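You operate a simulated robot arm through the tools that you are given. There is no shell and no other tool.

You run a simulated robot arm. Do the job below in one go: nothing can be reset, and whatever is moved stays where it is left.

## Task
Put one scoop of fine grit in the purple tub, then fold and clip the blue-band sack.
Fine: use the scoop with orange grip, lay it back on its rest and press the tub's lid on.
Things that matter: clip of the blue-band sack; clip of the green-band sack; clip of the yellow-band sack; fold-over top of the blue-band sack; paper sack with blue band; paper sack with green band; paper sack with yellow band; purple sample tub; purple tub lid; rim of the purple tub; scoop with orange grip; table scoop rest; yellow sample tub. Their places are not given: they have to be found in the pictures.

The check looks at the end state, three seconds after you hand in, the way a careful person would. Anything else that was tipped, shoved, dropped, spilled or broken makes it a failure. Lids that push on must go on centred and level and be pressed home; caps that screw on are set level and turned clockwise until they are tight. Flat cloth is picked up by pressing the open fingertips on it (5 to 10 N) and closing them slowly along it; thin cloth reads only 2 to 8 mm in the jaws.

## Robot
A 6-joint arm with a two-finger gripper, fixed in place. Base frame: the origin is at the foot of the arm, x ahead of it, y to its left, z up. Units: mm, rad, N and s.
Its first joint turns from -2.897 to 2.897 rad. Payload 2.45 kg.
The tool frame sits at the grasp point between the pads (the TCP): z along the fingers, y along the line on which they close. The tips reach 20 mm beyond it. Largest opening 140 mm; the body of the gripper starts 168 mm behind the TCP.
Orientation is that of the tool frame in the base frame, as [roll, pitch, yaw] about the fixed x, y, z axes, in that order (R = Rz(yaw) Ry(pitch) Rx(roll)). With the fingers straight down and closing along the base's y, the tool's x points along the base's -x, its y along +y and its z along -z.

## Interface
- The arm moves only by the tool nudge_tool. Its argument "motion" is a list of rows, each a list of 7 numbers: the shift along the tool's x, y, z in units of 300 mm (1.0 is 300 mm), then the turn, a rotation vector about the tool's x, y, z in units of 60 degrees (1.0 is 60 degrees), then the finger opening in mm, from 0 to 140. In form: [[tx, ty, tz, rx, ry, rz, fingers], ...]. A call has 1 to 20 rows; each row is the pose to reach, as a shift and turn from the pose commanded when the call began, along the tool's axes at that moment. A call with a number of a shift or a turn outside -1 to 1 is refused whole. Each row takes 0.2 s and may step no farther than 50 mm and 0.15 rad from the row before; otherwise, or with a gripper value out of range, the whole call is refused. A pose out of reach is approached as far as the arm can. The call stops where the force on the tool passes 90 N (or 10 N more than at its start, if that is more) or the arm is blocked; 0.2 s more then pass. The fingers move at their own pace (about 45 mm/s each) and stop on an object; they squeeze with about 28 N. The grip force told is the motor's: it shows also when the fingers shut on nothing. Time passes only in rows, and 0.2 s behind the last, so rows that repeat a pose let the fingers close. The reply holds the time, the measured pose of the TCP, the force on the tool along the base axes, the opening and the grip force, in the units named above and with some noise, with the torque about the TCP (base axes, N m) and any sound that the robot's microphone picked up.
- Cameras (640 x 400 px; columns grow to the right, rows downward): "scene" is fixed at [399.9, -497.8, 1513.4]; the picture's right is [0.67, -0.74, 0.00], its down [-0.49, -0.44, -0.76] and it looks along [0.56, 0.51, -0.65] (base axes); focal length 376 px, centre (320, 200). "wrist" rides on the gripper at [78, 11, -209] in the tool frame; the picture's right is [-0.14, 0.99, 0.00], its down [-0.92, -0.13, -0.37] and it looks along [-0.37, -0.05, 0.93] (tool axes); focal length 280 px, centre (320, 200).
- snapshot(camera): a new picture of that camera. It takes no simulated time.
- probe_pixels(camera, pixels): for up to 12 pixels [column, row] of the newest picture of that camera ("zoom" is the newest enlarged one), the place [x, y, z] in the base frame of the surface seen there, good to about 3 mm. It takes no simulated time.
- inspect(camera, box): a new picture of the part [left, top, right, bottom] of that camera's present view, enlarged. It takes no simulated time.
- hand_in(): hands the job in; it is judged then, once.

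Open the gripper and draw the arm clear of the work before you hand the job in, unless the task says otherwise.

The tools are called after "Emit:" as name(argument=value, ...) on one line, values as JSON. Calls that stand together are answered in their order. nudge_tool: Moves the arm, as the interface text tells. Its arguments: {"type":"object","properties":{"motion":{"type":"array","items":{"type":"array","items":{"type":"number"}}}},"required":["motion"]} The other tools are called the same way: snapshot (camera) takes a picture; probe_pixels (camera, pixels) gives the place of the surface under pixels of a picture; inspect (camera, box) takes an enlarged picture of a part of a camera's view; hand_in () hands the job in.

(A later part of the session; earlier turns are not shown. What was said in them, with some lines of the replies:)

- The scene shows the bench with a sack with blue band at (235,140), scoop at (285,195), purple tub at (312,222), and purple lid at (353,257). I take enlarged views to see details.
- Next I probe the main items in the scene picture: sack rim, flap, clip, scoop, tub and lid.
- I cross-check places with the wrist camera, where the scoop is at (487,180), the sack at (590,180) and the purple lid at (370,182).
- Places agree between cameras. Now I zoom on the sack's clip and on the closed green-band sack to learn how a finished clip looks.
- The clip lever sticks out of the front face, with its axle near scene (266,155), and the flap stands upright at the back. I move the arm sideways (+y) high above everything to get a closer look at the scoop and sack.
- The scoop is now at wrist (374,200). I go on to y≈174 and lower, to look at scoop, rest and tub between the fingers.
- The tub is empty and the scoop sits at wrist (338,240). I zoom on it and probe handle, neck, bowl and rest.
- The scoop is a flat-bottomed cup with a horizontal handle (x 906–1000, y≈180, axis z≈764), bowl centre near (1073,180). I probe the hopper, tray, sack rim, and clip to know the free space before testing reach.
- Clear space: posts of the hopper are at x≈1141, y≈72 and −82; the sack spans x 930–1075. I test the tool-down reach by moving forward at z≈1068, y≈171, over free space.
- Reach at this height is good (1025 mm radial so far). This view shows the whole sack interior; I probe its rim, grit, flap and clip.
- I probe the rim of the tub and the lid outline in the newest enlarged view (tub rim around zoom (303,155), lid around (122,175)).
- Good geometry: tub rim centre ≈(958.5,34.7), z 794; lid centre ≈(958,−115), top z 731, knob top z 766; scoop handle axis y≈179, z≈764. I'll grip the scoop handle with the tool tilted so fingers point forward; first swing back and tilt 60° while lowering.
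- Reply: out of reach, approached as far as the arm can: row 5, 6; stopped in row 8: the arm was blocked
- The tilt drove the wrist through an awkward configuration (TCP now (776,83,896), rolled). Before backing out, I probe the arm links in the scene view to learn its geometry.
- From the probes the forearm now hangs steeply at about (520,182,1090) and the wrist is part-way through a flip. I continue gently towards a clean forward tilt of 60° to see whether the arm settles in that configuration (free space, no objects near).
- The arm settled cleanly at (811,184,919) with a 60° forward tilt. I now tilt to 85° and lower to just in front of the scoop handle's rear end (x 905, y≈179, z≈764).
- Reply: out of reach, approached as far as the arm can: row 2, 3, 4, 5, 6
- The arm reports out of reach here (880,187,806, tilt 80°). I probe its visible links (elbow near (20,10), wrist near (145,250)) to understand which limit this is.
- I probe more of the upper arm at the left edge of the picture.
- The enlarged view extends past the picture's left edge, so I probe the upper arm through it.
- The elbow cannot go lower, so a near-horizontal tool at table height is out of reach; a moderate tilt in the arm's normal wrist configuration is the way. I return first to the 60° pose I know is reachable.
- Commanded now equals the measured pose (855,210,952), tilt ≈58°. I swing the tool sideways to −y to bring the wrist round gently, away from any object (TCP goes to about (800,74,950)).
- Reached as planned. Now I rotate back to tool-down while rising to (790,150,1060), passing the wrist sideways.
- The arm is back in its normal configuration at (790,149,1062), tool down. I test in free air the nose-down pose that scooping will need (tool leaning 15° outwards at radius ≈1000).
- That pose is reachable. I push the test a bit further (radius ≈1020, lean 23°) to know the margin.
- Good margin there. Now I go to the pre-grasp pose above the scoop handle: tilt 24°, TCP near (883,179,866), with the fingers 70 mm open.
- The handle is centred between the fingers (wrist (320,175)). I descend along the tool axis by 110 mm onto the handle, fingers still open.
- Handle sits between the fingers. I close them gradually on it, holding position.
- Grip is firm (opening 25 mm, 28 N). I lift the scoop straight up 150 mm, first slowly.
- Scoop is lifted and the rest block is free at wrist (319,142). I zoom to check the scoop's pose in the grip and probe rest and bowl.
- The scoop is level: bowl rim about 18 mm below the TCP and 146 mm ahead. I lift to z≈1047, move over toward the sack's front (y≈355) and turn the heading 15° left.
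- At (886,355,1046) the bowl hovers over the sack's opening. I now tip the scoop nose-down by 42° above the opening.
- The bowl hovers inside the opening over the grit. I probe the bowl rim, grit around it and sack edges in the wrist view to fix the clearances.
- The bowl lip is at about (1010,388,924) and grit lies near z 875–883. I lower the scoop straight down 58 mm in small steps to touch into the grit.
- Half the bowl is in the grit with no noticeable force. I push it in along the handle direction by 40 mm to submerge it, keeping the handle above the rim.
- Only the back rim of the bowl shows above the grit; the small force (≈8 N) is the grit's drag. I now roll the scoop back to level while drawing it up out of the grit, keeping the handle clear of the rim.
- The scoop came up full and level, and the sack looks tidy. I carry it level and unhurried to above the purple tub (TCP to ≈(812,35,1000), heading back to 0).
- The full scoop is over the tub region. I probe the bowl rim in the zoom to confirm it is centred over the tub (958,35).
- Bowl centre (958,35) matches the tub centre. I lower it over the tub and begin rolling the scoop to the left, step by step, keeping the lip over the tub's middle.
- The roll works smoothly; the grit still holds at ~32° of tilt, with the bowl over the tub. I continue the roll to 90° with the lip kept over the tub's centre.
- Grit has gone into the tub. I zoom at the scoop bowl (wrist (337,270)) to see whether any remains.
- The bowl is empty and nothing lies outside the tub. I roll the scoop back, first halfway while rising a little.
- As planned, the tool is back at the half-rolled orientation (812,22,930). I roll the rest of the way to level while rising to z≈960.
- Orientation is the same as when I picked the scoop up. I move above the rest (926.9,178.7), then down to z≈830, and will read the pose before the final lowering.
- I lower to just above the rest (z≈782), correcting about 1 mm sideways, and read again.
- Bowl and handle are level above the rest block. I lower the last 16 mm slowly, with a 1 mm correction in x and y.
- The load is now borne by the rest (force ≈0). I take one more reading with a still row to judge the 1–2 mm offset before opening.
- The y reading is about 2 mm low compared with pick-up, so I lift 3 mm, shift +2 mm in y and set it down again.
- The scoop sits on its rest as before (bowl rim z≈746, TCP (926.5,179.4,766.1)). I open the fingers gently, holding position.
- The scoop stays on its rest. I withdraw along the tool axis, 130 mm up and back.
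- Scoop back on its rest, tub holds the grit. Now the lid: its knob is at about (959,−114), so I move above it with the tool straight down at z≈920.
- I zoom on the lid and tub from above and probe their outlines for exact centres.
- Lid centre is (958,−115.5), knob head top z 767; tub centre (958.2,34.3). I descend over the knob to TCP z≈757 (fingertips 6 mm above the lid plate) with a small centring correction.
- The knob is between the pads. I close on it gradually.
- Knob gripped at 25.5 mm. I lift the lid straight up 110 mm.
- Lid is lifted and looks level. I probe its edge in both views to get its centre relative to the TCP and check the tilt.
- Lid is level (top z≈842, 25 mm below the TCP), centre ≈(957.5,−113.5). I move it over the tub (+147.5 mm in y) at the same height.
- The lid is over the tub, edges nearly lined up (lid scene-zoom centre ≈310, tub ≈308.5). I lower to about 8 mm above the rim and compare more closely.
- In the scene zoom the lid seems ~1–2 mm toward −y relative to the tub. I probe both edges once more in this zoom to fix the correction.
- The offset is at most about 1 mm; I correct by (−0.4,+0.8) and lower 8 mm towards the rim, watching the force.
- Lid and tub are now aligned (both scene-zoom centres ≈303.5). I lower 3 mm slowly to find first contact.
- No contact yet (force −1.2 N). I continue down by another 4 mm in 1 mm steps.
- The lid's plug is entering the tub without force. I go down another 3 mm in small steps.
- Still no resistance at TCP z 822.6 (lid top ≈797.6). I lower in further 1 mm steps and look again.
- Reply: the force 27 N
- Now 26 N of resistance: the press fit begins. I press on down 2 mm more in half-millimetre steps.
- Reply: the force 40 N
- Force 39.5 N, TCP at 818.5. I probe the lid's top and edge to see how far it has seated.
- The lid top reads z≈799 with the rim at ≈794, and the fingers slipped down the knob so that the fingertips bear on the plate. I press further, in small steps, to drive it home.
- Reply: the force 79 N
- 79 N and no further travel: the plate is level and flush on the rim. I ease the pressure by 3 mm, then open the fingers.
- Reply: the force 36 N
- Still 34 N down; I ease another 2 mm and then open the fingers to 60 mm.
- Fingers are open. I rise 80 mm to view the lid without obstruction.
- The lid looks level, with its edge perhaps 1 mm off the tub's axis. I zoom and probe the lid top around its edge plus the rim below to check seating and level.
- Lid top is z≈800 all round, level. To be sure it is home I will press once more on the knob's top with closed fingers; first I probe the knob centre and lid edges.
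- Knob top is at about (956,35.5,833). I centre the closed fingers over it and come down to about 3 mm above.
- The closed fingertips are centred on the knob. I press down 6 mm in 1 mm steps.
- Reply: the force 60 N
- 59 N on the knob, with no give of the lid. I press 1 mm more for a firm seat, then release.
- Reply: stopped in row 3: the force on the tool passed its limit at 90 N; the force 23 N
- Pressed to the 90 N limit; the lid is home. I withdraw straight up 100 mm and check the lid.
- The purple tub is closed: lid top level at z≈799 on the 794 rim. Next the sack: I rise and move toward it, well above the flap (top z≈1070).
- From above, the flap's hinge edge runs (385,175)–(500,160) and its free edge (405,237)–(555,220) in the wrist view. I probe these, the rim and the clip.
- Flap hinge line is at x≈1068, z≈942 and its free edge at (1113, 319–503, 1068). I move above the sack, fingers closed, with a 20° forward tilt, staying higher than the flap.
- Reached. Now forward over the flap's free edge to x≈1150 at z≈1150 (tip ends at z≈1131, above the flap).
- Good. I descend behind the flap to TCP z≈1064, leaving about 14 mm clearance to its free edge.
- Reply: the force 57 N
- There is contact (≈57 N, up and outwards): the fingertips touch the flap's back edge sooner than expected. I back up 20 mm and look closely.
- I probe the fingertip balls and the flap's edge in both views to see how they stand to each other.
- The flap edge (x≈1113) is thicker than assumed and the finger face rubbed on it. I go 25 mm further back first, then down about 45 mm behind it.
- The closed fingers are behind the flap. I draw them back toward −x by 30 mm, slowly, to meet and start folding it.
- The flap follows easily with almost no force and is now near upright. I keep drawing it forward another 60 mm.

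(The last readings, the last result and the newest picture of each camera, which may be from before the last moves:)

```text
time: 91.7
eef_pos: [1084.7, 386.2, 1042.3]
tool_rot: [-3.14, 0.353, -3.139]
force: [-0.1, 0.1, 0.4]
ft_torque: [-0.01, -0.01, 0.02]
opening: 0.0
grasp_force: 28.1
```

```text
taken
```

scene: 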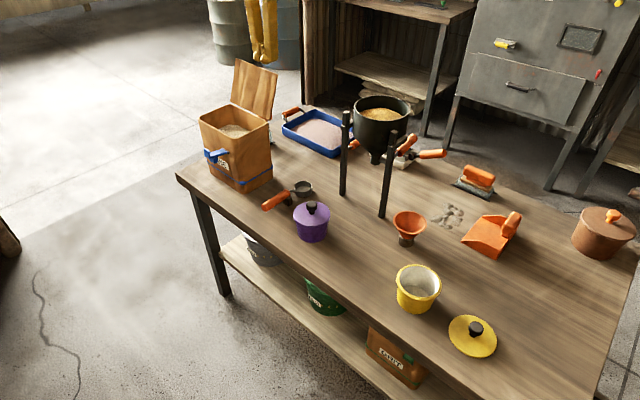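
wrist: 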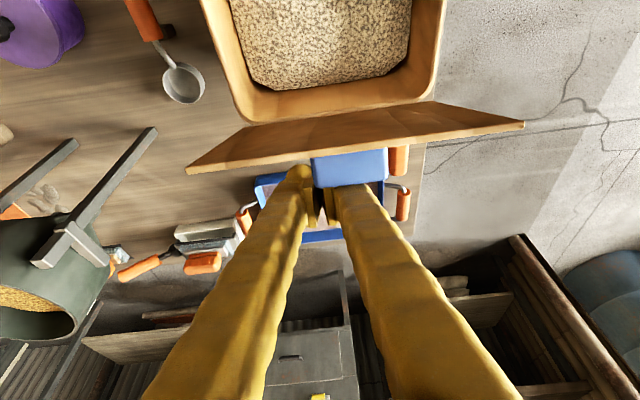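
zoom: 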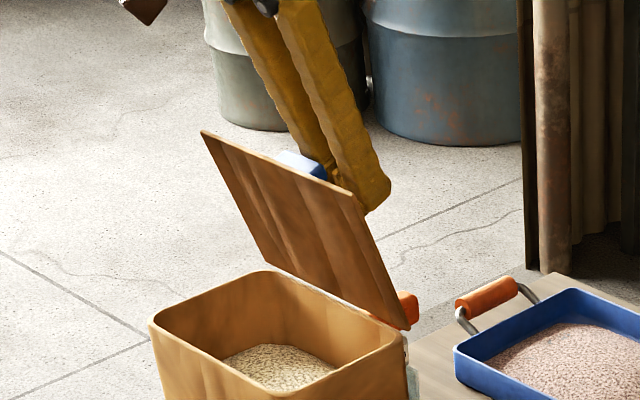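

A blue block sits on the flap's outer face near the free edge (wrist (350,168)). I probe it and the flap's current position.

Emit:
inspect(camera="wrist", box=[180, 80, 540, 260])

Emit:
probe_pixels(camera="wrist", pixels=[[315, 162], [350, 158], [385, 155], [350, 180], [385, 175], [320, 182], [250, 160], [190, 170], [520, 125], [430, 105], [250, 125], [398, 160]])

Emit:
probe_pixels(camera="zoom", pixels=[[240, 150], [300, 160]])

```text
1.78 times, centred on (360, 170) of wrist
```

zoom: 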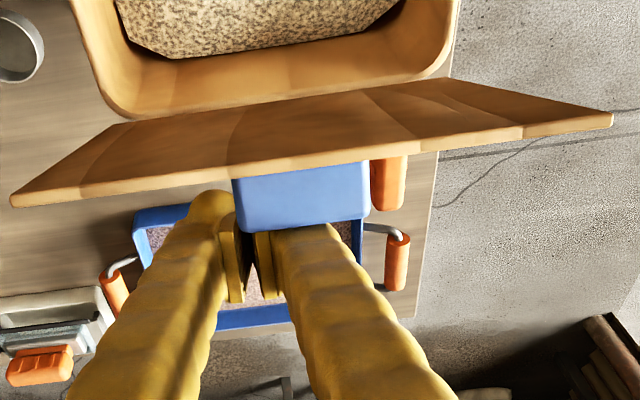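

```text
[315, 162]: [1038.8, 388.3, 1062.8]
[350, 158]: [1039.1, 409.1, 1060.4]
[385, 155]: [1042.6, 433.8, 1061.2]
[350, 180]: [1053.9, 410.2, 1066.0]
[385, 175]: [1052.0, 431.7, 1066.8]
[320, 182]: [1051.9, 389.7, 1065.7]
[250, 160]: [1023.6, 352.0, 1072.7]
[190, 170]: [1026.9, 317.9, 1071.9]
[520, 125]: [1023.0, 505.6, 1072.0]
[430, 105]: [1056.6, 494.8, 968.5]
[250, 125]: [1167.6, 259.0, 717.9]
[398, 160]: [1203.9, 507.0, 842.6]
```

```text
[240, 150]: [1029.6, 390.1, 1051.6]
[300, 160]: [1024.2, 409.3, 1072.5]
```

The block belongs to the flap (y 388–434). The flap stays where it is put, now leaning 19° forward. I shift the fingers to y≈356, off the block, and push the flap on forward.

Emit:
nudge_tool(motion=[[0, -0.05, 0, 0, 0, 0, 0], [0, -0.1, 0, 0, 0, 0, 0], [0.04, -0.1, -0.0125, 0, 0, 0, 0], [0.08, -0.1, -0.025, 0, 0, 0, 0], [0.12, -0.1, -0.0376, 0, 0, 0, 0], [0.16, -0.1, -0.0501, 0, 0, 0, 0], [0.1996, -0.1, -0.0627, 0, 0, 0, 0], [0.1996, -0.1, -0.0627, 0, 0, 0, 0]])

Emit:
inspect(camera="scene", box=[190, 40, 300, 150])

Emit:
snapshot(camera="wrist")

```text
time: 93.5
eef_pos: [1022.5, 357.5, 1040.2]
tool_rot: [3.142, 0.352, -3.14]
force: [-0.7, 0.3, 0.2]
ft_torque: [-0.01, -0.04, 0.0]
opening: 0.0
grasp_force: 27.6
```

```text
3.64 times, centred on (245, 95) of scene
```

zoom: 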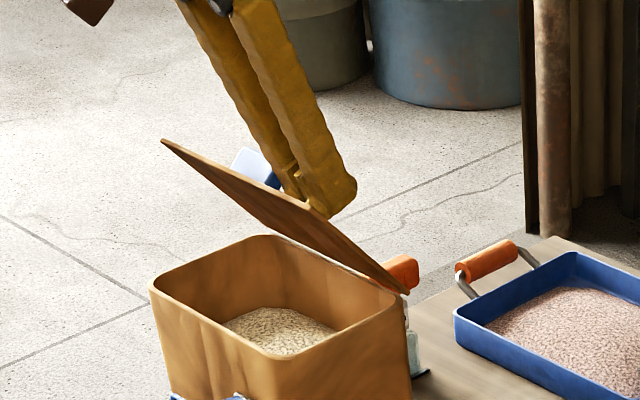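

```text
taken
```

wrist: 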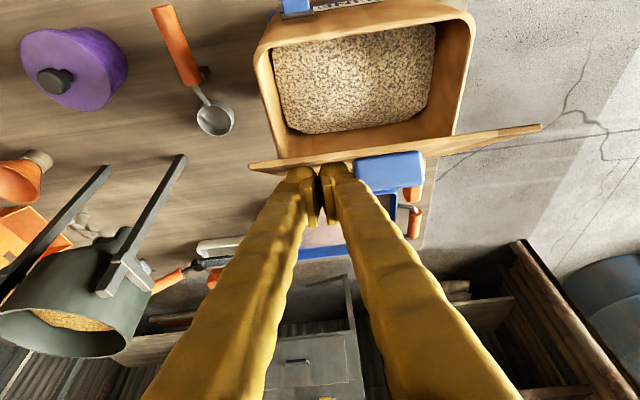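

It folds cleanly, now about 45° over. I continue forward and down along the arc, gradually bringing the fingers upright.

Emit:
nudge_tool(motion=[[0.037, 0, 0.0113, 0, 0.046, 0, 0], [0.0735, 0, 0.0227, 0, 0.091, 0, 0], [0.1102, 0, 0.034, 0, 0.137, 0, 0], [0.133, 0, 0.048, 0, 0.17, 0, 0], [0.156, 0, 0.062, 0, 0.204, 0, 0], [0.179, 0, 0.0762, 0, 0.237, 0, 0], [0.179, 0, 0.0762, 0, 0.237, 0, 0]])

Emit:
inspect(camera="scene", box=[190, 50, 300, 160])

Emit:
snapshot(camera="wrist")

```text
time: 95.1
eef_pos: [978.2, 356.4, 1000.0]
tool_rot: [3.141, 0.102, -3.139]
force: [-0.4, 0.1, 0.5]
ft_torque: [-0.04, 0.01, 0.01]
opening: 0.1
grasp_force: 28.0
```

```text
3.64 times, centred on (245, 105) of scene
```

zoom: 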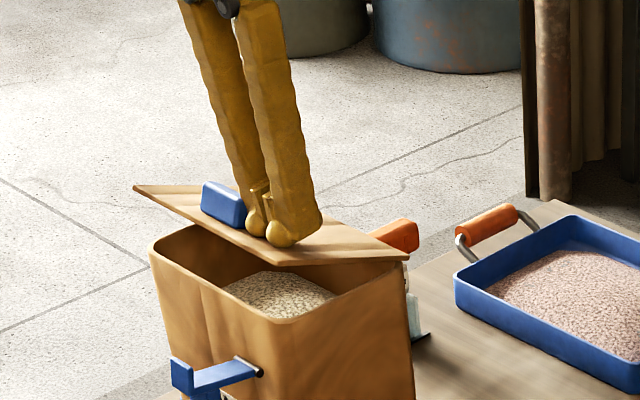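

```text
taken
```

wrist: 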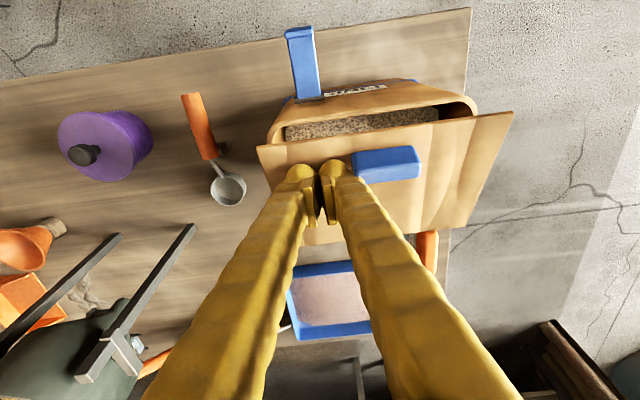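

About 70° folded now. I press on downward with the fingers upright to lay the flap onto the rim, watching the force.

Emit:
nudge_tool(motion=[[0.009, 0, 0.019, 0, 0.032, 0, 0], [0.0175, 0, 0.038, 0, 0.065, 0, 0], [0.026, 0, 0.0577, 0, 0.097, 0, 0], [0.03, 0, 0.071, 0, 0.097, 0, 0], [0.033, 0, 0.084, 0, 0.097, 0, 0], [0.033, 0, 0.084, 0, 0.097, 0, 0]])

Emit:
inspect(camera="scene", box=[190, 60, 300, 170])

```text
time: 96.5
eef_pos: [972.8, 356.8, 973.8]
tool_rot: [3.142, 0.002, -3.141]
force: [-0.1, -0.4, -0.4]
ft_torque: [-0.01, 0.0, 0.01]
opening: 0.0
grasp_force: 28.2
```

```text
3.64 times, centred on (245, 115) of scene
```

zoom: 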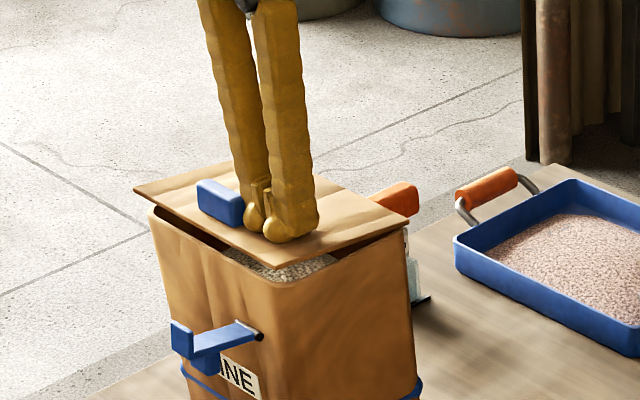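

Nearly flat. I press down another 10 mm in small steps.

Emit:
nudge_tool(motion=[[0, 0, 0.01, 0, 0, 0, 0], [0, 0, 0.02, 0, 0, 0, 0], [0, 0, 0.0267, 0, 0, 0, 0], [0, 0, 0.0333, 0, 0, 0, 0], [0, 0, 0.0333, 0, 0, 0, 0]])

Emit:
inspect(camera="scene", box=[190, 60, 300, 170])

```text
time: 97.7
eef_pos: [971.0, 356.4, 963.5]
tool_rot: [3.141, 0.003, -3.139]
force: [0.1, -1.0, 1.0]
ft_torque: [-0.03, 0.02, 0.02]
opening: 0.1
grasp_force: 28.1
```

```text
3.64 times, centred on (245, 115) of scene
```

zoom: 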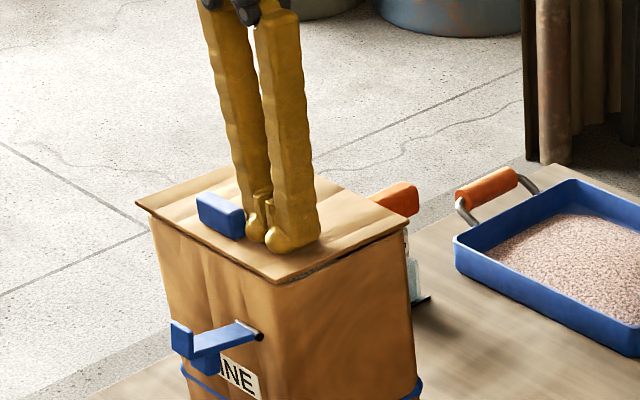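

The flap lies almost on the rim. I press a few more millimetres until it bears.

Emit:
nudge_tool(motion=[[0, 0, 0.005, 0, 0, 0, 0], [0, 0, 0.01, 0, 0, 0, 0], [0, 0, 0.015, 0, 0, 0, 0], [0, 0, 0.015, 0, 0, 0, 0]])

Emit:
inspect(camera="scene", box=[190, 60, 300, 170])

```text
time: 98.7
eef_pos: [973.6, 356.3, 959.1]
tool_rot: [3.139, 0.003, -3.139]
force: [-3.0, 2.5, 13.5]
ft_torque: [0.05, 0.06, -0.03]
opening: 6.2
grasp_force: 27.7
```

```text
3.64 times, centred on (245, 115) of scene
```

zoom: 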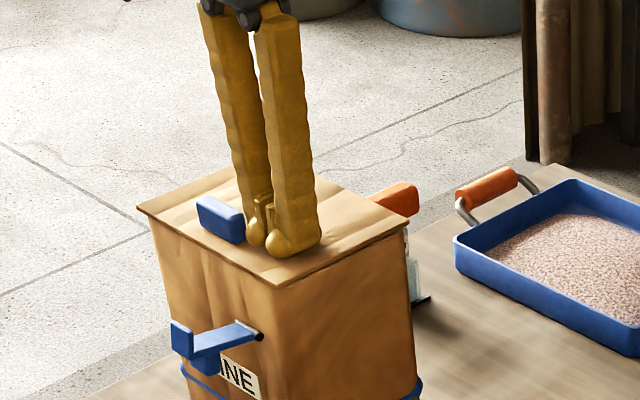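

The flap bears on the rim with 13.5 N. I lift off and check that it stays down.

Emit:
nudge_tool(motion=[[0, 0, -0.03, 0, 0, 0, 0], [0, 0, -0.15, 0, 0, 0, 0], [0, 0, -0.3, 0, 0, 0, 0], [0, 0, -0.3, 0, 0, 0, 0]])

Emit:
inspect(camera="scene", box=[190, 80, 290, 180])

Emit:
snapshot(camera="wrist")

```text
time: 99.7
eef_pos: [971.7, 357.7, 1048.9]
tool_rot: [3.141, 0.001, -3.139]
force: [-0.4, 0.5, 0.3]
ft_torque: [-0.01, 0.02, -0.01]
opening: 0.0
grasp_force: 28.3
```

```text
4.00 times, centred on (240, 130) of scene
```

zoom: 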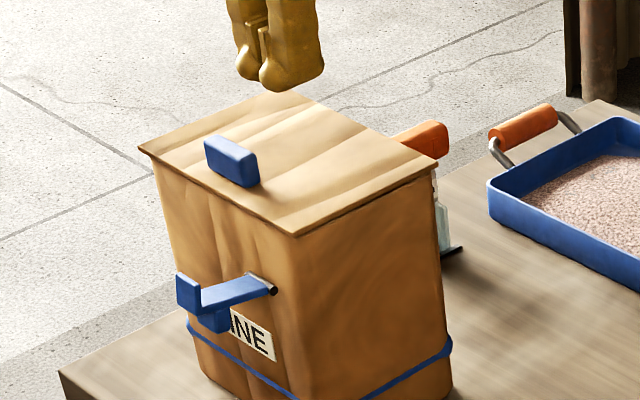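

```text
taken
```

wrist: 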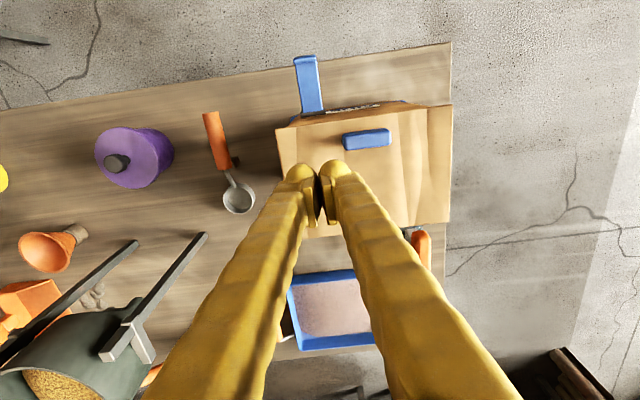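

The flap stays down. Now I probe the flap's front edge and the clip parts (lever, hook, axle) in the scene zoom and wrist view.

Emit:
probe_pixels(camera="zoom", pixels=[[140, 152], [298, 233], [220, 196], [190, 178], [260, 213], [188, 290], [185, 305], [215, 300], [250, 283], [272, 290], [215, 320], [235, 290]])

Emit:
inspect(camera="scene", box=[200, 115, 260, 175])

Emit:
inspect(camera="wrist", box=[260, 30, 400, 170])

```text
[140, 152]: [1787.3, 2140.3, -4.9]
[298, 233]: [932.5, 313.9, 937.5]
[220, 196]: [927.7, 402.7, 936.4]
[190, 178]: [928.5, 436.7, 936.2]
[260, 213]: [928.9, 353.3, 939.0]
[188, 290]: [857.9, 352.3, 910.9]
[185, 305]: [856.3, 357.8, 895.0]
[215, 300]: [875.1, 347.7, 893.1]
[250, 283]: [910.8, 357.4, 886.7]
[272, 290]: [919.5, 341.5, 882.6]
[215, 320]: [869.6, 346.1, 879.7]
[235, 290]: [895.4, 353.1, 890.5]
```

```text
6.67 times, centred on (230, 145) of scene
```

zoom: 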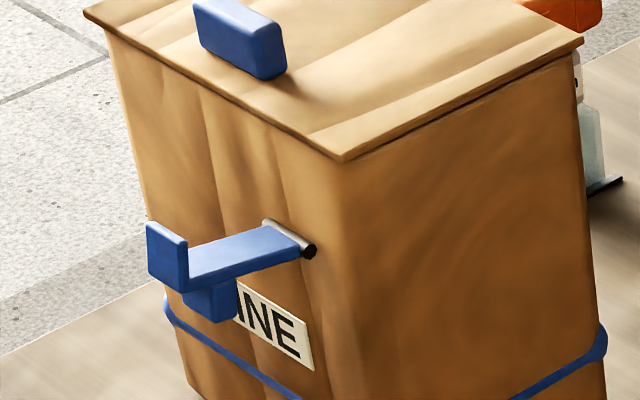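

```text
2.86 times, centred on (330, 100) of wrist
```

zoom: 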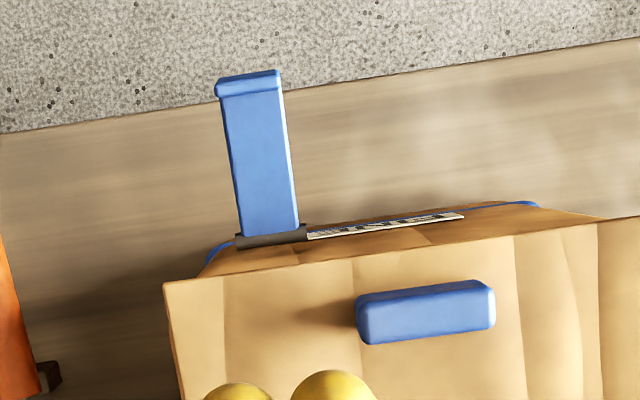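

Flap edge is at x≈928, z≈938; the lever runs from its axle (919, 356, 884) out to the hook at x≈857. I probe the lever's sides precisely to grip it by its flanks near the outer end.

Emit:
probe_pixels(camera="zoom", pixels=[[226, 110], [284, 105], [230, 160], [290, 155], [236, 215], [295, 210], [222, 88], [276, 76], [255, 110], [262, 200], [260, 150], [250, 84]])

Emit:
probe_pixels(camera="wrist", pixels=[[296, 75], [318, 72], [307, 85], [300, 107], [324, 105], [342, 138], [390, 133], [365, 146], [295, 128], [280, 135], [440, 110], [310, 60]])

```text
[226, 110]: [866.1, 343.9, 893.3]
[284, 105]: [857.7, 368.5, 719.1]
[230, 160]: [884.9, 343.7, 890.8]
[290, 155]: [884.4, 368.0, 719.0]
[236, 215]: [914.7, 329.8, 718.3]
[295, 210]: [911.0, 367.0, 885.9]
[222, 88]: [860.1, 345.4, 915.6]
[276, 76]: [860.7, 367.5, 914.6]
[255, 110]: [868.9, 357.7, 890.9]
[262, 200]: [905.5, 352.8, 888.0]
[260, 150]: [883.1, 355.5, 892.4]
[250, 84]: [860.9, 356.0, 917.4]
```

```text
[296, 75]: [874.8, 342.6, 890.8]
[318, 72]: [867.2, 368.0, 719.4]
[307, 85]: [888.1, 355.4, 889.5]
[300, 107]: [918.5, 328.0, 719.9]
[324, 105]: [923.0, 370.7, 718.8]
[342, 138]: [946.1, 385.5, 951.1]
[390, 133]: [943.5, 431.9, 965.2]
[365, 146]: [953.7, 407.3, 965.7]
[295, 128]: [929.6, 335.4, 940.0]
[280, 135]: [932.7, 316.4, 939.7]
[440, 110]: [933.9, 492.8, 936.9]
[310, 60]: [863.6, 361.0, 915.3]
```

The lever spans y 343.5–367.5 (centre 355.5), top z≈890. I open to 60 mm and move to just above the lever's outer end.

Emit:
nudge_tool(motion=[[0.083, -0.002, 0, 0, 0, 0, 20], [0.166, -0.004, 0, 0, 0, 0, 40], [0.25, -0.006, 0, 0, 0, 0, 60], [0.332, -0.007, 0, 0, 0, 0, 60], [0.332, -0.007, 0.15, 0, 0, 0, 60], [0.332, -0.007, 0.3, 0, 0, 0, 60], [0.332, -0.007, 0.3, 0, 0, 0, 60]])

Emit:
inspect(camera="scene", box=[190, 90, 270, 180])

Emit:
snapshot(camera="wrist")

```text
time: 101.3
eef_pos: [871.5, 355.9, 958.4]
tool_rot: [3.141, 0.003, -3.14]
force: [0.6, -0.6, 0.0]
ft_torque: [0.02, -0.04, 0.02]
opening: 60.1
grasp_force: 0.0
```

```text
4.44 times, centred on (230, 135) of scene
```

zoom: 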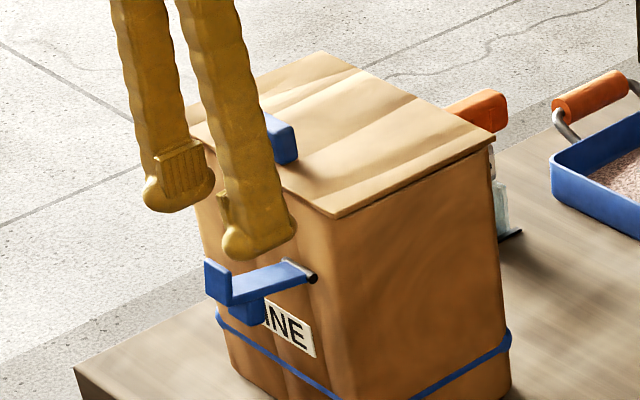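

```text
taken
```

wrist: 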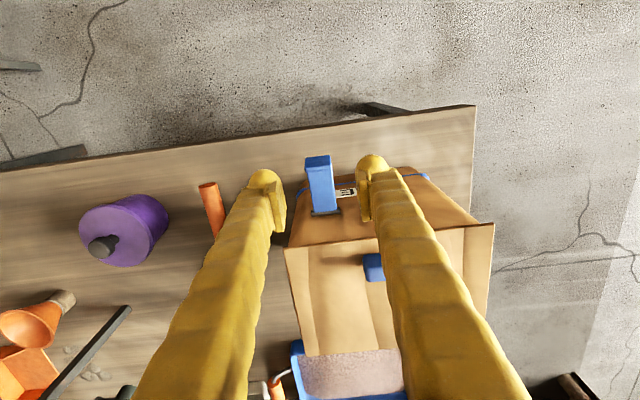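

The lever (wrist (321,185)) is centred between the fingers. I descend 70 mm to straddle it.

Emit:
nudge_tool(motion=[[0, 0, 0.08, 0, 0, 0, 60], [0, 0, 0.16, 0, 0, 0, 60], [0, 0, 0.2333, 0, 0, 0, 60], [0, 0, 0.2333, 0, 0, 0, 60]])

Emit:
inspect(camera="scene", box=[190, 110, 260, 180])

Emit:
snapshot(camera="wrist")

```text
time: 102.3
eef_pos: [871.7, 355.3, 889.3]
tool_rot: [3.141, 0.003, -3.139]
force: [0.3, -0.2, -0.3]
ft_torque: [0.02, -0.01, 0.01]
opening: 59.8
grasp_force: 0.0
```

```text
5.71 times, centred on (225, 145) of scene
```

zoom: 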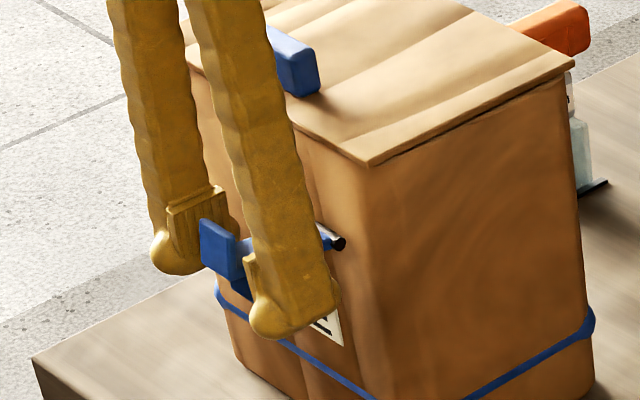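

```text
taken
```

wrist: 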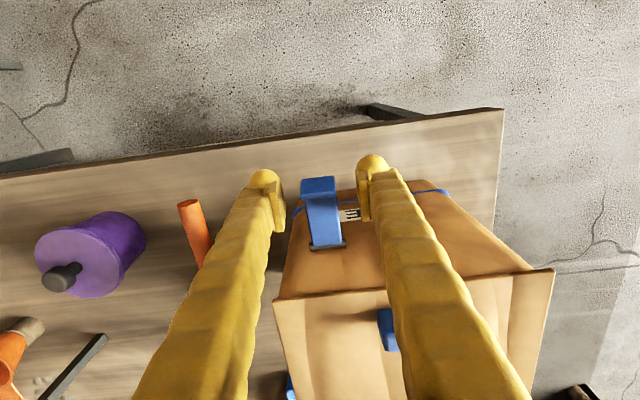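

The fingers straddle the lever end. I close on its flanks gently.

Emit:
nudge_tool(motion=[[0, 0, 0, 0, 0, 0, 48], [0, 0, 0, 0, 0, 0, 38], [0, 0, 0, 0, 0, 0, 30], [0, 0, 0, 0, 0, 0, 25], [0, 0, 0, 0, 0, 0, 20], [0, 0, 0, 0, 0, 0, 15], [0, 0, 0, 0, 0, 0, 15]])

Emit:
inspect(camera="scene", box=[190, 110, 260, 180])

```text
time: 103.9
eef_pos: [871.6, 354.5, 888.9]
tool_rot: [3.14, 0.003, -3.139]
force: [-0.7, 0.5, -0.3]
ft_torque: [0.02, 0.03, 0.01]
opening: 25.1
grasp_force: 28.5
```

```text
5.71 times, centred on (225, 145) of scene
```

zoom: 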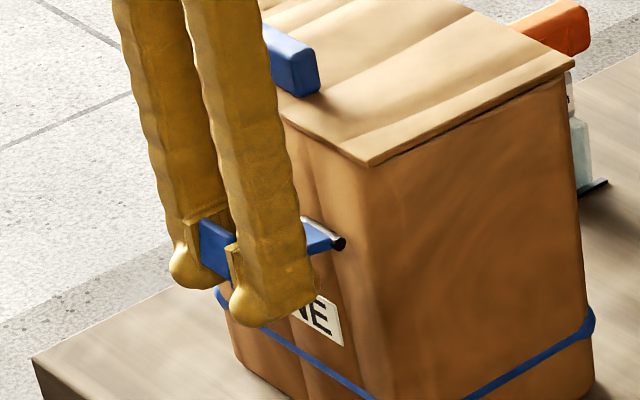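

Gripped at 25.1 mm without pushing the sack. I now carry the lever end up along the arc about its axle (919, 885), first about 40°.

Emit:
nudge_tool(motion=[[-0.0018, 0, -0.0133, 0, 0, 0, 15], [-0.0047, 0, -0.027, 0, 0, 0, 15], [-0.009, 0, -0.04, 0, 0, 0, 15], [-0.014, 0, -0.053, 0, 0, 0, 15], [-0.0205, 0, -0.065, 0, 0, 0, 15], [-0.0277, 0, -0.0767, 0, 0, 0, 15], [-0.036, 0, -0.0875, 0, 0, 0, 15], [-0.0453, 0, -0.0977, 0, 0, 0, 15], [-0.0453, 0, -0.0977, 0, 0, 0, 15]])

Emit:
inspect(camera="scene", box=[190, 100, 260, 170])

```text
time: 105.9
eef_pos: [886.0, 355.2, 918.2]
tool_rot: [-3.142, 0.002, -3.141]
force: [-13.7, -3.0, -0.6]
ft_torque: [-0.01, 0.67, 0.02]
opening: 25.4
grasp_force: 28.1
```

```text
5.71 times, centred on (225, 135) of scene
```

zoom: 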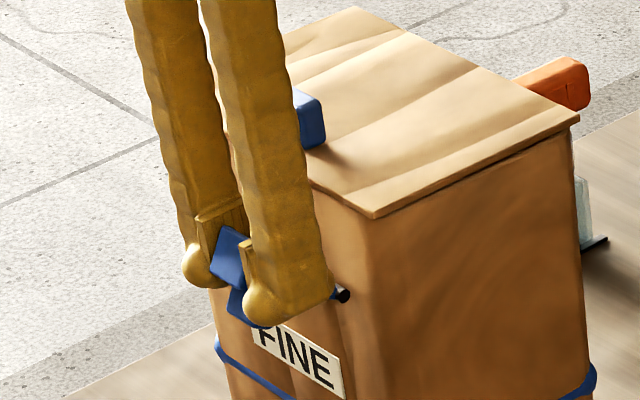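

The lever turns about its axle with mild resistance. I continue the arc to about 65–70°.

Emit:
nudge_tool(motion=[[-0.0105, 0, -0.009, 0, 0, 0, 15], [-0.021, 0, -0.0177, 0, 0, 0, 15], [-0.033, 0, -0.025, 0, 0, 0, 15], [-0.0447, 0, -0.0313, 0, 0, 0, 15], [-0.0573, 0, -0.0367, 0, 0, 0, 15], [-0.066, 0, -0.0395, 0, 0, 0, 15], [-0.066, 0, -0.0395, 0, 0, 0, 15]])

Emit:
inspect(camera="scene", box=[190, 100, 260, 170])

Emit:
snapshot(camera="wrist")

```text
time: 107.5
eef_pos: [907.9, 353.0, 930.3]
tool_rot: [3.142, 0.003, -3.141]
force: [-3.8, -8.1, 0.3]
ft_torque: [-0.11, 0.18, 0.13]
opening: 24.7
grasp_force: 27.8
```

```text
5.71 times, centred on (225, 135) of scene
```

zoom: 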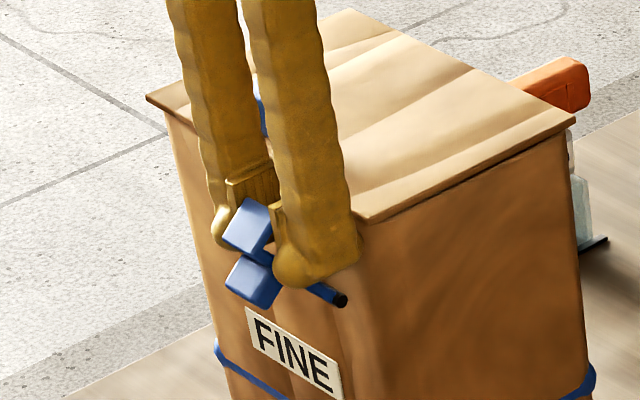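

```text
taken
```

wrist: 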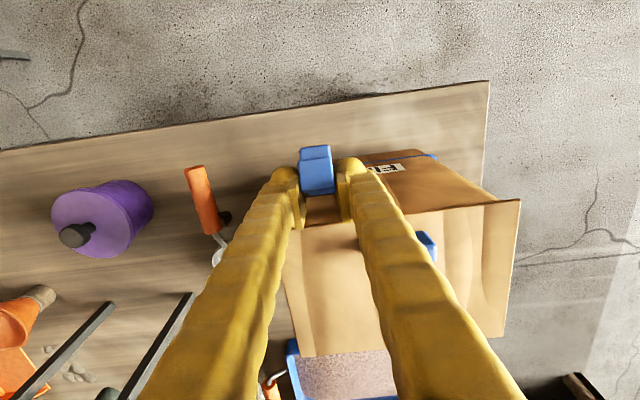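

The lever seems to lag behind the fingers. I probe hook, tab and lever to find its real angle.

Emit:
probe_pixels(camera="zoom", pixels=[[250, 215], [240, 240], [262, 210], [255, 285], [240, 280], [268, 300], [325, 290], [340, 300], [270, 250], [232, 240], [310, 275], [252, 262]])

Emit:
inspect(camera="wrist", box=[260, 120, 400, 250])

Emit:
probe_pixels(camera="wrist", pixels=[[315, 150], [316, 165], [318, 180], [320, 190], [303, 155], [332, 155], [310, 225], [340, 215], [320, 200], [425, 245], [350, 240], [316, 172]])

```text
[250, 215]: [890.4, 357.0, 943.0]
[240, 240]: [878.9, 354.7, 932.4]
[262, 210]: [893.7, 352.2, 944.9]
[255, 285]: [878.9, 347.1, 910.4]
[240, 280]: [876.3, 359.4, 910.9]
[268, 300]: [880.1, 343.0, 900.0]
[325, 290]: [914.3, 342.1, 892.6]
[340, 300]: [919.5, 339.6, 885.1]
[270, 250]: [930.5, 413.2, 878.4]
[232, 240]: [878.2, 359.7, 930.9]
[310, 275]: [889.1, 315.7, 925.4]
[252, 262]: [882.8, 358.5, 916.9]
```

```text
3.08 times, centred on (330, 185) of wrist
```

zoom: 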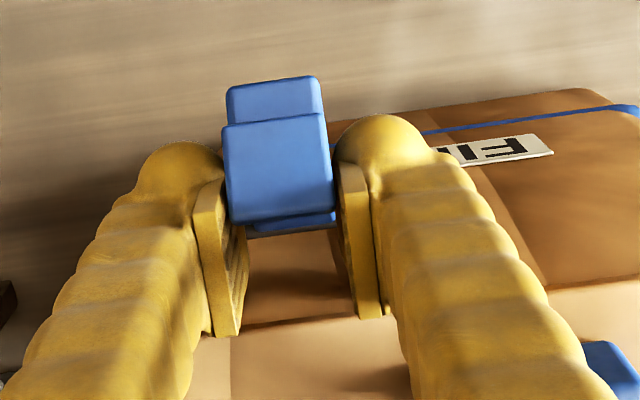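

```text
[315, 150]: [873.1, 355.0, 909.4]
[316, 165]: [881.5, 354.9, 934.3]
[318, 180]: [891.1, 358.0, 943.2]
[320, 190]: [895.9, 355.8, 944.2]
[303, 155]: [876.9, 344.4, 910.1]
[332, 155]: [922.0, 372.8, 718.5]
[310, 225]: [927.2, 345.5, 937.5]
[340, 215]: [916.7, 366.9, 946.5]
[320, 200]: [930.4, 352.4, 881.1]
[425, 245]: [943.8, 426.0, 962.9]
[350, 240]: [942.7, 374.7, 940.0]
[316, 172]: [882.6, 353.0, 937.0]
```

The lever has turned about 45° (hook face from (878,931) to (891,944)) and slipped in the pads. I open and lift clear, then I'll push it home from the outside with closed fingers.

Emit:
nudge_tool(motion=[[0, 0, 0, 0, 0, 0, 35], [0, 0, 0, 0, 0, 0, 50], [0, 0, 0, 0, 0, 0, 60], [0, 0, -0.1, 0, 0, 0, 60], [0, 0, -0.2, 0, 0, 0, 60], [0, 0, -0.2667, 0, 0, 0, 60], [0, 0, -0.2667, 0, 0, 0, 60]])

Emit:
inspect(camera="scene", box=[190, 100, 260, 170])

Emit:
probe_pixels(camera="zoom", pixels=[[250, 215], [240, 240], [255, 285], [268, 300], [300, 270], [320, 285], [340, 300], [285, 240], [300, 250]])

```text
time: 109.1
eef_pos: [906.0, 355.2, 1011.0]
tool_rot: [3.142, 0.001, -3.14]
force: [0.4, -0.4, -0.5]
ft_torque: [-0.02, -0.02, -0.01]
opening: 59.9
grasp_force: 0.1
```

```text
5.71 times, centred on (225, 135) of scene
```

zoom: 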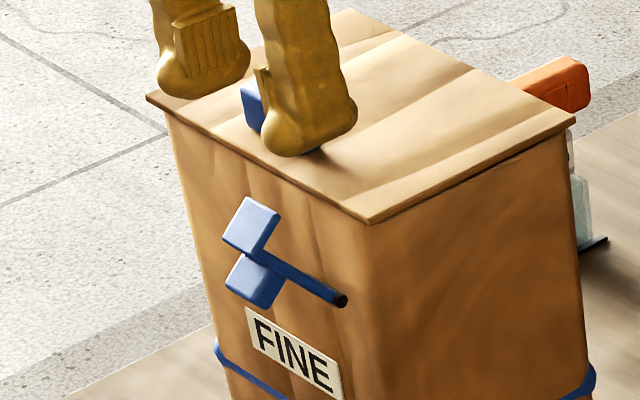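

```text
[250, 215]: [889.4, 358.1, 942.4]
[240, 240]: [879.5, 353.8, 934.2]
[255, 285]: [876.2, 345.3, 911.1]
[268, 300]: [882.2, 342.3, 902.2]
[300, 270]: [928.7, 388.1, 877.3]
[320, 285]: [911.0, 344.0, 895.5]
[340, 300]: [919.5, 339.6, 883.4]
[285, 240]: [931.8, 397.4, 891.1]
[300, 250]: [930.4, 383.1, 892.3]
```

The lever stays at that angle. I go outside it (x≈845), close the fingers and come down in front of hook and tab.

Emit:
nudge_tool(motion=[[0.07, 0, 0, 0, 0, 0, 40], [0.14, 0, 0, 0, 0, 0, 20], [0.21, 0, 0, 0, 0, 0, 0], [0.21, 0, 0, 0, 0, 0, 0], [0.21, 0, 0.09, 0, 0, 0, 0], [0.21, 0, 0.18, 0, 0, 0, 0], [0.21, 0, 0.2633, 0, 0, 0, 0], [0.21, 0, 0.2633, 0, 0, 0, 0]])

Emit:
inspect(camera="scene", box=[190, 100, 260, 170])

Emit:
inspect(camera="wrist", box=[260, 120, 400, 250])

```text
time: 110.9
eef_pos: [844.2, 355.3, 931.0]
tool_rot: [-3.141, 0.004, -3.139]
force: [-0.1, -0.2, -0.4]
ft_torque: [-0.02, 0.01, -0.02]
opening: 0.0
grasp_force: 28.0
```

```text
5.71 times, centred on (225, 135) of scene
```

zoom: 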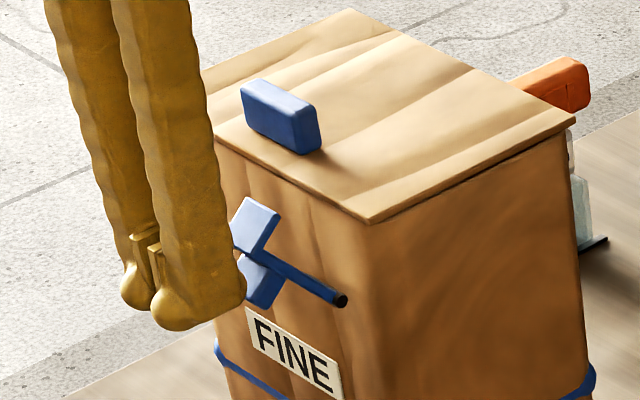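

```text
3.08 times, centred on (330, 185) of wrist
```

zoom: 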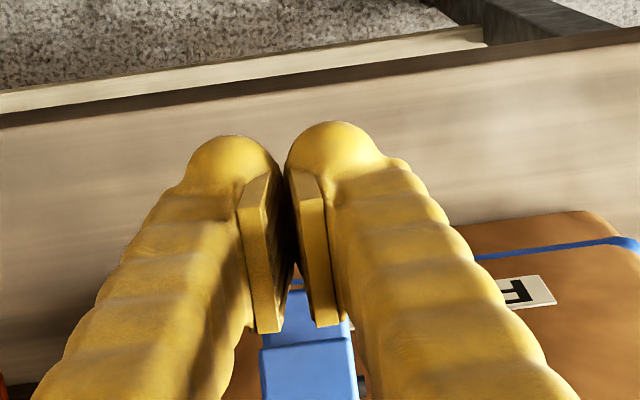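

Fingers stand outside the hook. I push +x by 20 mm slowly and check how the lever follows.

Emit:
nudge_tool(motion=[[-0.02, 0, 0, 0, 0, 0, 0], [-0.04, 0, 0, 0, 0, 0, 0], [-0.053, 0, 0, 0, 0, 0, 0], [-0.067, 0, 0, 0, 0, 0, 0], [-0.067, 0, 0, 0, 0, 0, 0]])

Emit:
inspect(camera="scene", box=[190, 100, 260, 170])

```text
time: 112.1
eef_pos: [862.4, 354.4, 932.4]
tool_rot: [-3.14, 0.002, -3.14]
force: [-14.3, -0.6, 10.5]
ft_torque: [-0.03, 0.02, 0.04]
opening: 5.9
grasp_force: 28.2
```

```text
5.71 times, centred on (225, 135) of scene
```

zoom: 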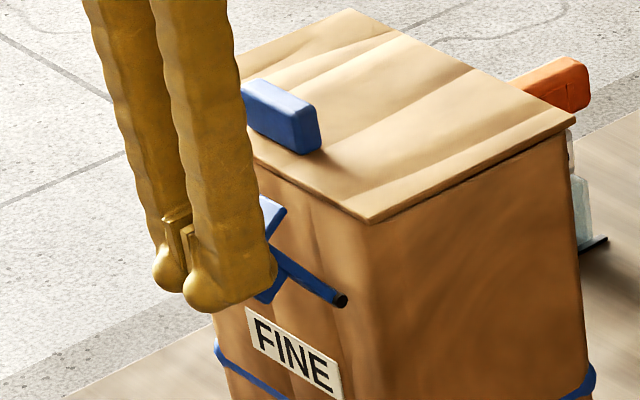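

The rounded tip meets the tab obliquely. I back off, lower to TCP z≈915 so the flat finger face meets the tab, and then push.

Emit:
nudge_tool(motion=[[0.04, 0, 0, 0, 0, 0, 0], [0.055, 0, 0, 0, 0, 0, 0], [0.055, 0, 0.03, 0, 0, 0, 0], [0.055, 0, 0.0567, 0, 0, 0, 0], [0.055, 0, 0.0567, 0, 0, 0, 0]])

Emit:
inspect(camera="scene", box=[190, 100, 260, 170])

```text
time: 113.3
eef_pos: [847.0, 354.3, 914.4]
tool_rot: [-3.14, 0.003, -3.141]
force: [-1.1, 0.4, 0.2]
ft_torque: [-0.01, -0.05, -0.02]
opening: 0.0
grasp_force: 28.4
```

```text
5.71 times, centred on (225, 135) of scene
```

zoom: 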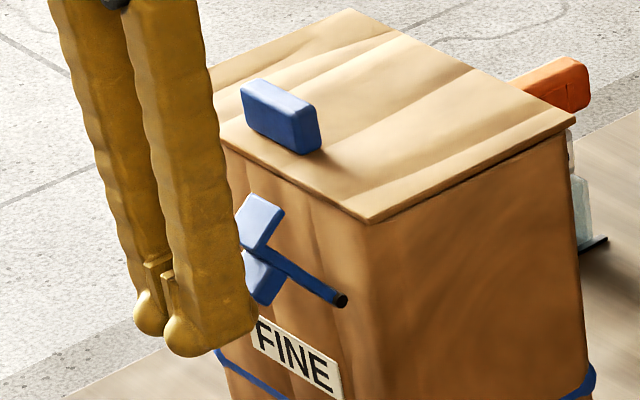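

Now the finger face is in front of the tab. I push +x in small steps, 20 mm first.

Emit:
nudge_tool(motion=[[-0.013, 0, 0, 0, 0, 0, 0], [-0.027, 0, 0, 0, 0, 0, 0], [-0.04, 0, 0, 0, 0, 0, 0], [-0.053, 0, 0, 0, 0, 0, 0], [-0.067, 0, 0, 0, 0, 0, 0], [-0.067, 0, 0, 0, 0, 0, 0]])

Emit:
inspect(camera="scene", box=[190, 100, 260, 170])

```text
time: 114.7
eef_pos: [867.1, 353.6, 914.5]
tool_rot: [3.141, 0.003, -3.14]
force: [1.4, 0.2, 0.1]
ft_torque: [0.0, 0.01, -0.03]
opening: 0.2
grasp_force: 28.3
```

```text
5.71 times, centred on (225, 135) of scene
```

zoom: 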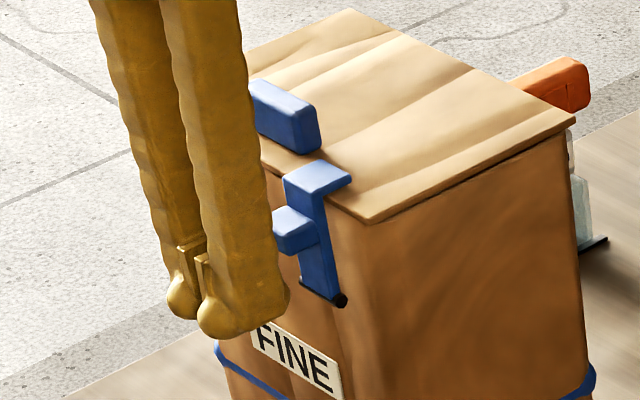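

The clip snapped over: the lever stands upright with its hook over the flap edge (zoom (318,178)). I probe it to check that it is fully home.

Emit:
probe_pixels(camera="zoom", pixels=[[318, 175], [345, 183], [300, 180], [325, 165], [305, 195], [320, 240], [322, 280], [295, 225], [285, 240], [340, 300], [335, 215], [310, 215]])

Emit:
inspect(camera="wrist", box=[240, 150, 420, 320])

```text
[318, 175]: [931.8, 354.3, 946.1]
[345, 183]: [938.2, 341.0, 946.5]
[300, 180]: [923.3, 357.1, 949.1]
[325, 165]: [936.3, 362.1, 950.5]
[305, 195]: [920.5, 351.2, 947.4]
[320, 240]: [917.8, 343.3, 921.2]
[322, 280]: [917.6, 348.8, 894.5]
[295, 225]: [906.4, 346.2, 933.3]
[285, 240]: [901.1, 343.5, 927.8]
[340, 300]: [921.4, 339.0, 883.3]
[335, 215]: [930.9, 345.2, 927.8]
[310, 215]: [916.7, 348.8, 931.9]
```

```text
2.35 times, centred on (330, 235) of wrist
```

zoom: 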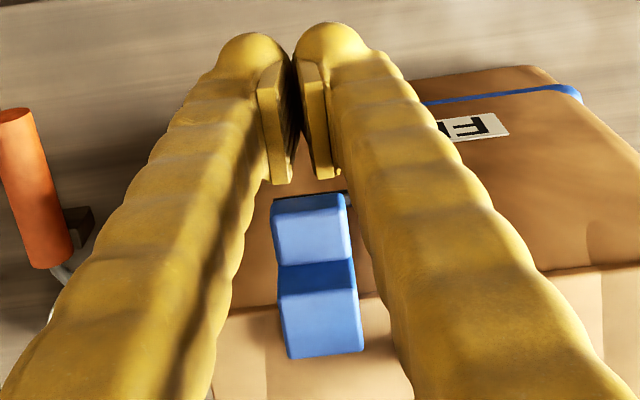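

The lever is vertical (x≈917.7 from z 894 to 932) and the hook lies over the flap. I press gently on the tab once to be sure it is fully latched.

Emit:
nudge_tool(motion=[[-0.013, 0, -0.02, 0, 0, 0, 0], [-0.027, 0, -0.033, 0, 0, 0, 0], [-0.04, 0, -0.033, 0, 0, 0, 0], [-0.047, 0, -0.033, 0, 0, 0, 0], [-0.047, 0, -0.033, 0, 0, 0, 0]])

Emit:
inspect(camera="scene", box=[190, 100, 260, 170])

```text
time: 115.9
eef_pos: [879.6, 354.4, 922.8]
tool_rot: [-3.14, 0.001, -3.139]
force: [-11.9, 2.3, -5.1]
ft_torque: [-0.02, 0.15, 0.03]
opening: 6.1
grasp_force: 28.0
```

```text
5.71 times, centred on (225, 135) of scene
```

zoom: 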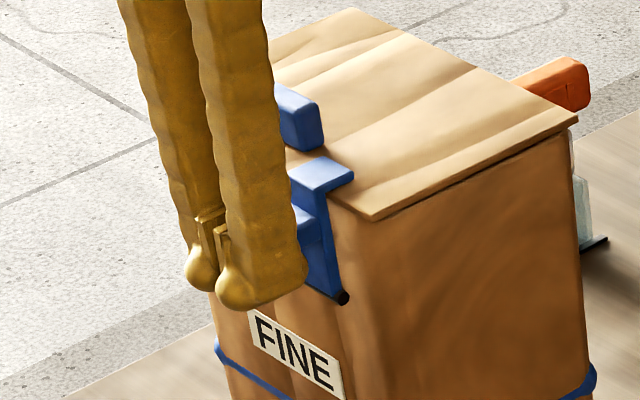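

12 N on the tab, the clip holds. I withdraw the fingers −x and then up, clear of the sack.

Emit:
nudge_tool(motion=[[0.05, 0, 0, 0, 0, 0, 0], [0.12, 0, 0, 0, 0, 0, 0], [0.2, 0, -0.05, 0, 0, 0, 0], [0.25, 0, -0.18, 0, 0, 0, 20], [0.28, 0, -0.33, 0, 0, 0, 40], [0.28, 0, -0.48, 0, 0, 0, 60], [0.28, 0, -0.64, 0, 0, 0, 60], [0.28, 0, -0.64, 0, 0, 0, 60]])

Emit:
snapshot(camera="scene")

Emit:
inspect(camera="scene", box=[180, 80, 290, 200])

Emit:
snapshot(camera="wrist")

```text
time: 117.7
eef_pos: [795.6, 355.0, 1116.2]
tool_rot: [-3.142, 0.002, -3.14]
force: [-0.7, 0.1, -0.2]
ft_torque: [-0.02, 0.01, 0.05]
opening: 60.0
grasp_force: 0.1
```

```text
taken
```

scene: 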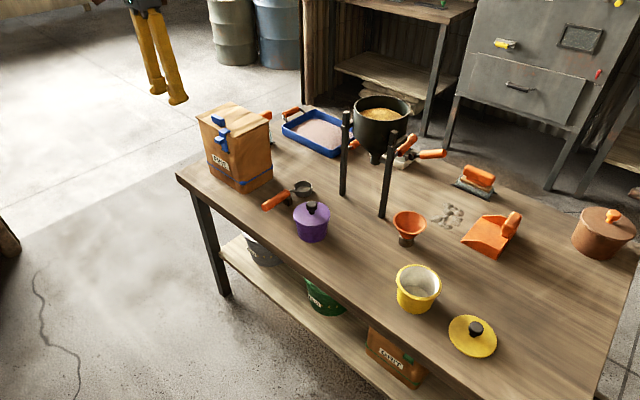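

```text
3.33 times, centred on (235, 140) of scene
```

zoom: 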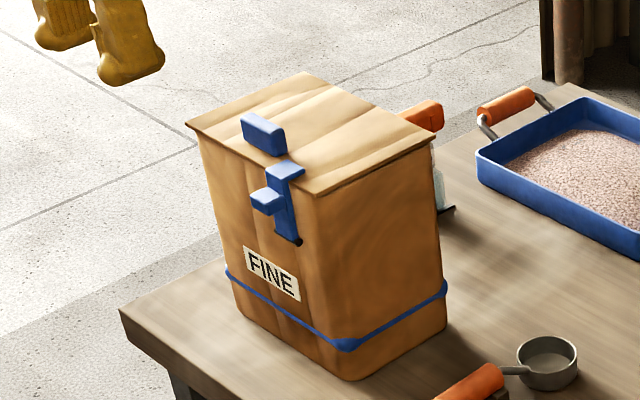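

```text
taken
```

wrist: 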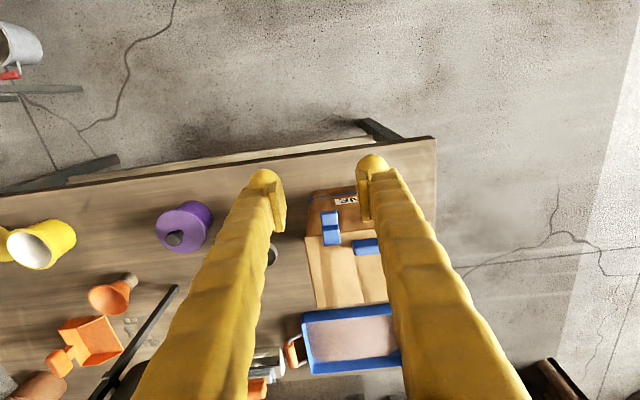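

Sack folded and clipped. I do a last close check of scoop, rest and tub, and of the table for any spill.

Emit:
inspect(camera="scene", box=[250, 160, 350, 250])

Emit:
inspect(camera="scene", box=[195, 95, 265, 165])

Emit:
inspect(camera="scene", box=[180, 150, 330, 260])

```text
4.44 times, centred on (300, 205) of scene
```

zoom: 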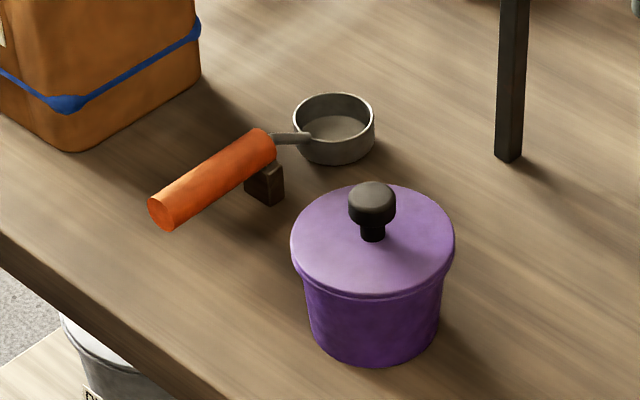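

```text
5.71 times, centred on (230, 130) of scene
```

zoom: 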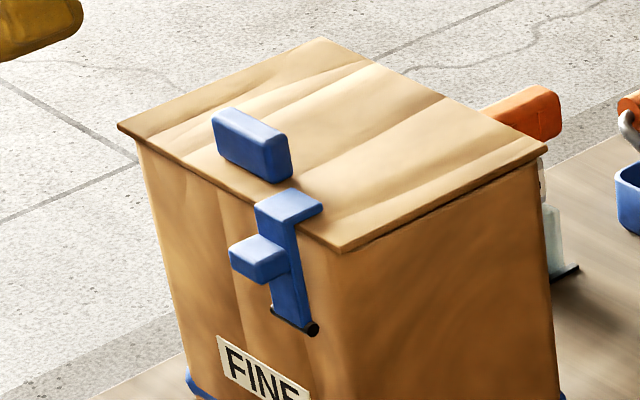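

```text
3.64 times, centred on (255, 205) of scene
```

zoom: 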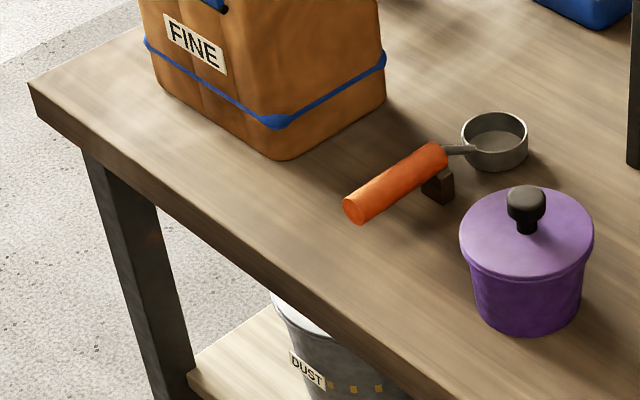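

The scoop is on its rest, the tub's lid is level and home, the sack is folded and clipped, and nothing is spilled. The gripper is open and clear, so I hand the job in.

Emit:
hand_in()

```text
The job is handed in.
```

I put one scoop of fine grit in the purple tub, then folded and clipped the blue-band sack. The job is handed in, but I have no verdict from the check.

- **Grit:** I took one full scoop from the blue-band sack (labelled FINE) and poured it into the purple tub. The scoop came up empty afterwards, and I saw no grit outside the tub.
- **Scoop:** It is back on the table rest, within about 1–2 mm of where I picked it up.
- **Lid:** It is on the purple tub, level and centred to about 1–2 mm. I pressed it to the 90 N limit, and it went no further. Its top reads about 799 mm over a rim at about 794 mm. The microphone reported no click.
- **Sack:** The fold-over top lies flat on the rim. The clip lever stands upright with its hook over the front edge, and it held when I pressed the tab with about 12 N.

When I pressed the clip's tab to check it, the sack may have shifted by about 1 mm. I did not touch the green-band sack or the yellow tub. I did not pick out the yellow-band sack in any picture, so I could not check it.
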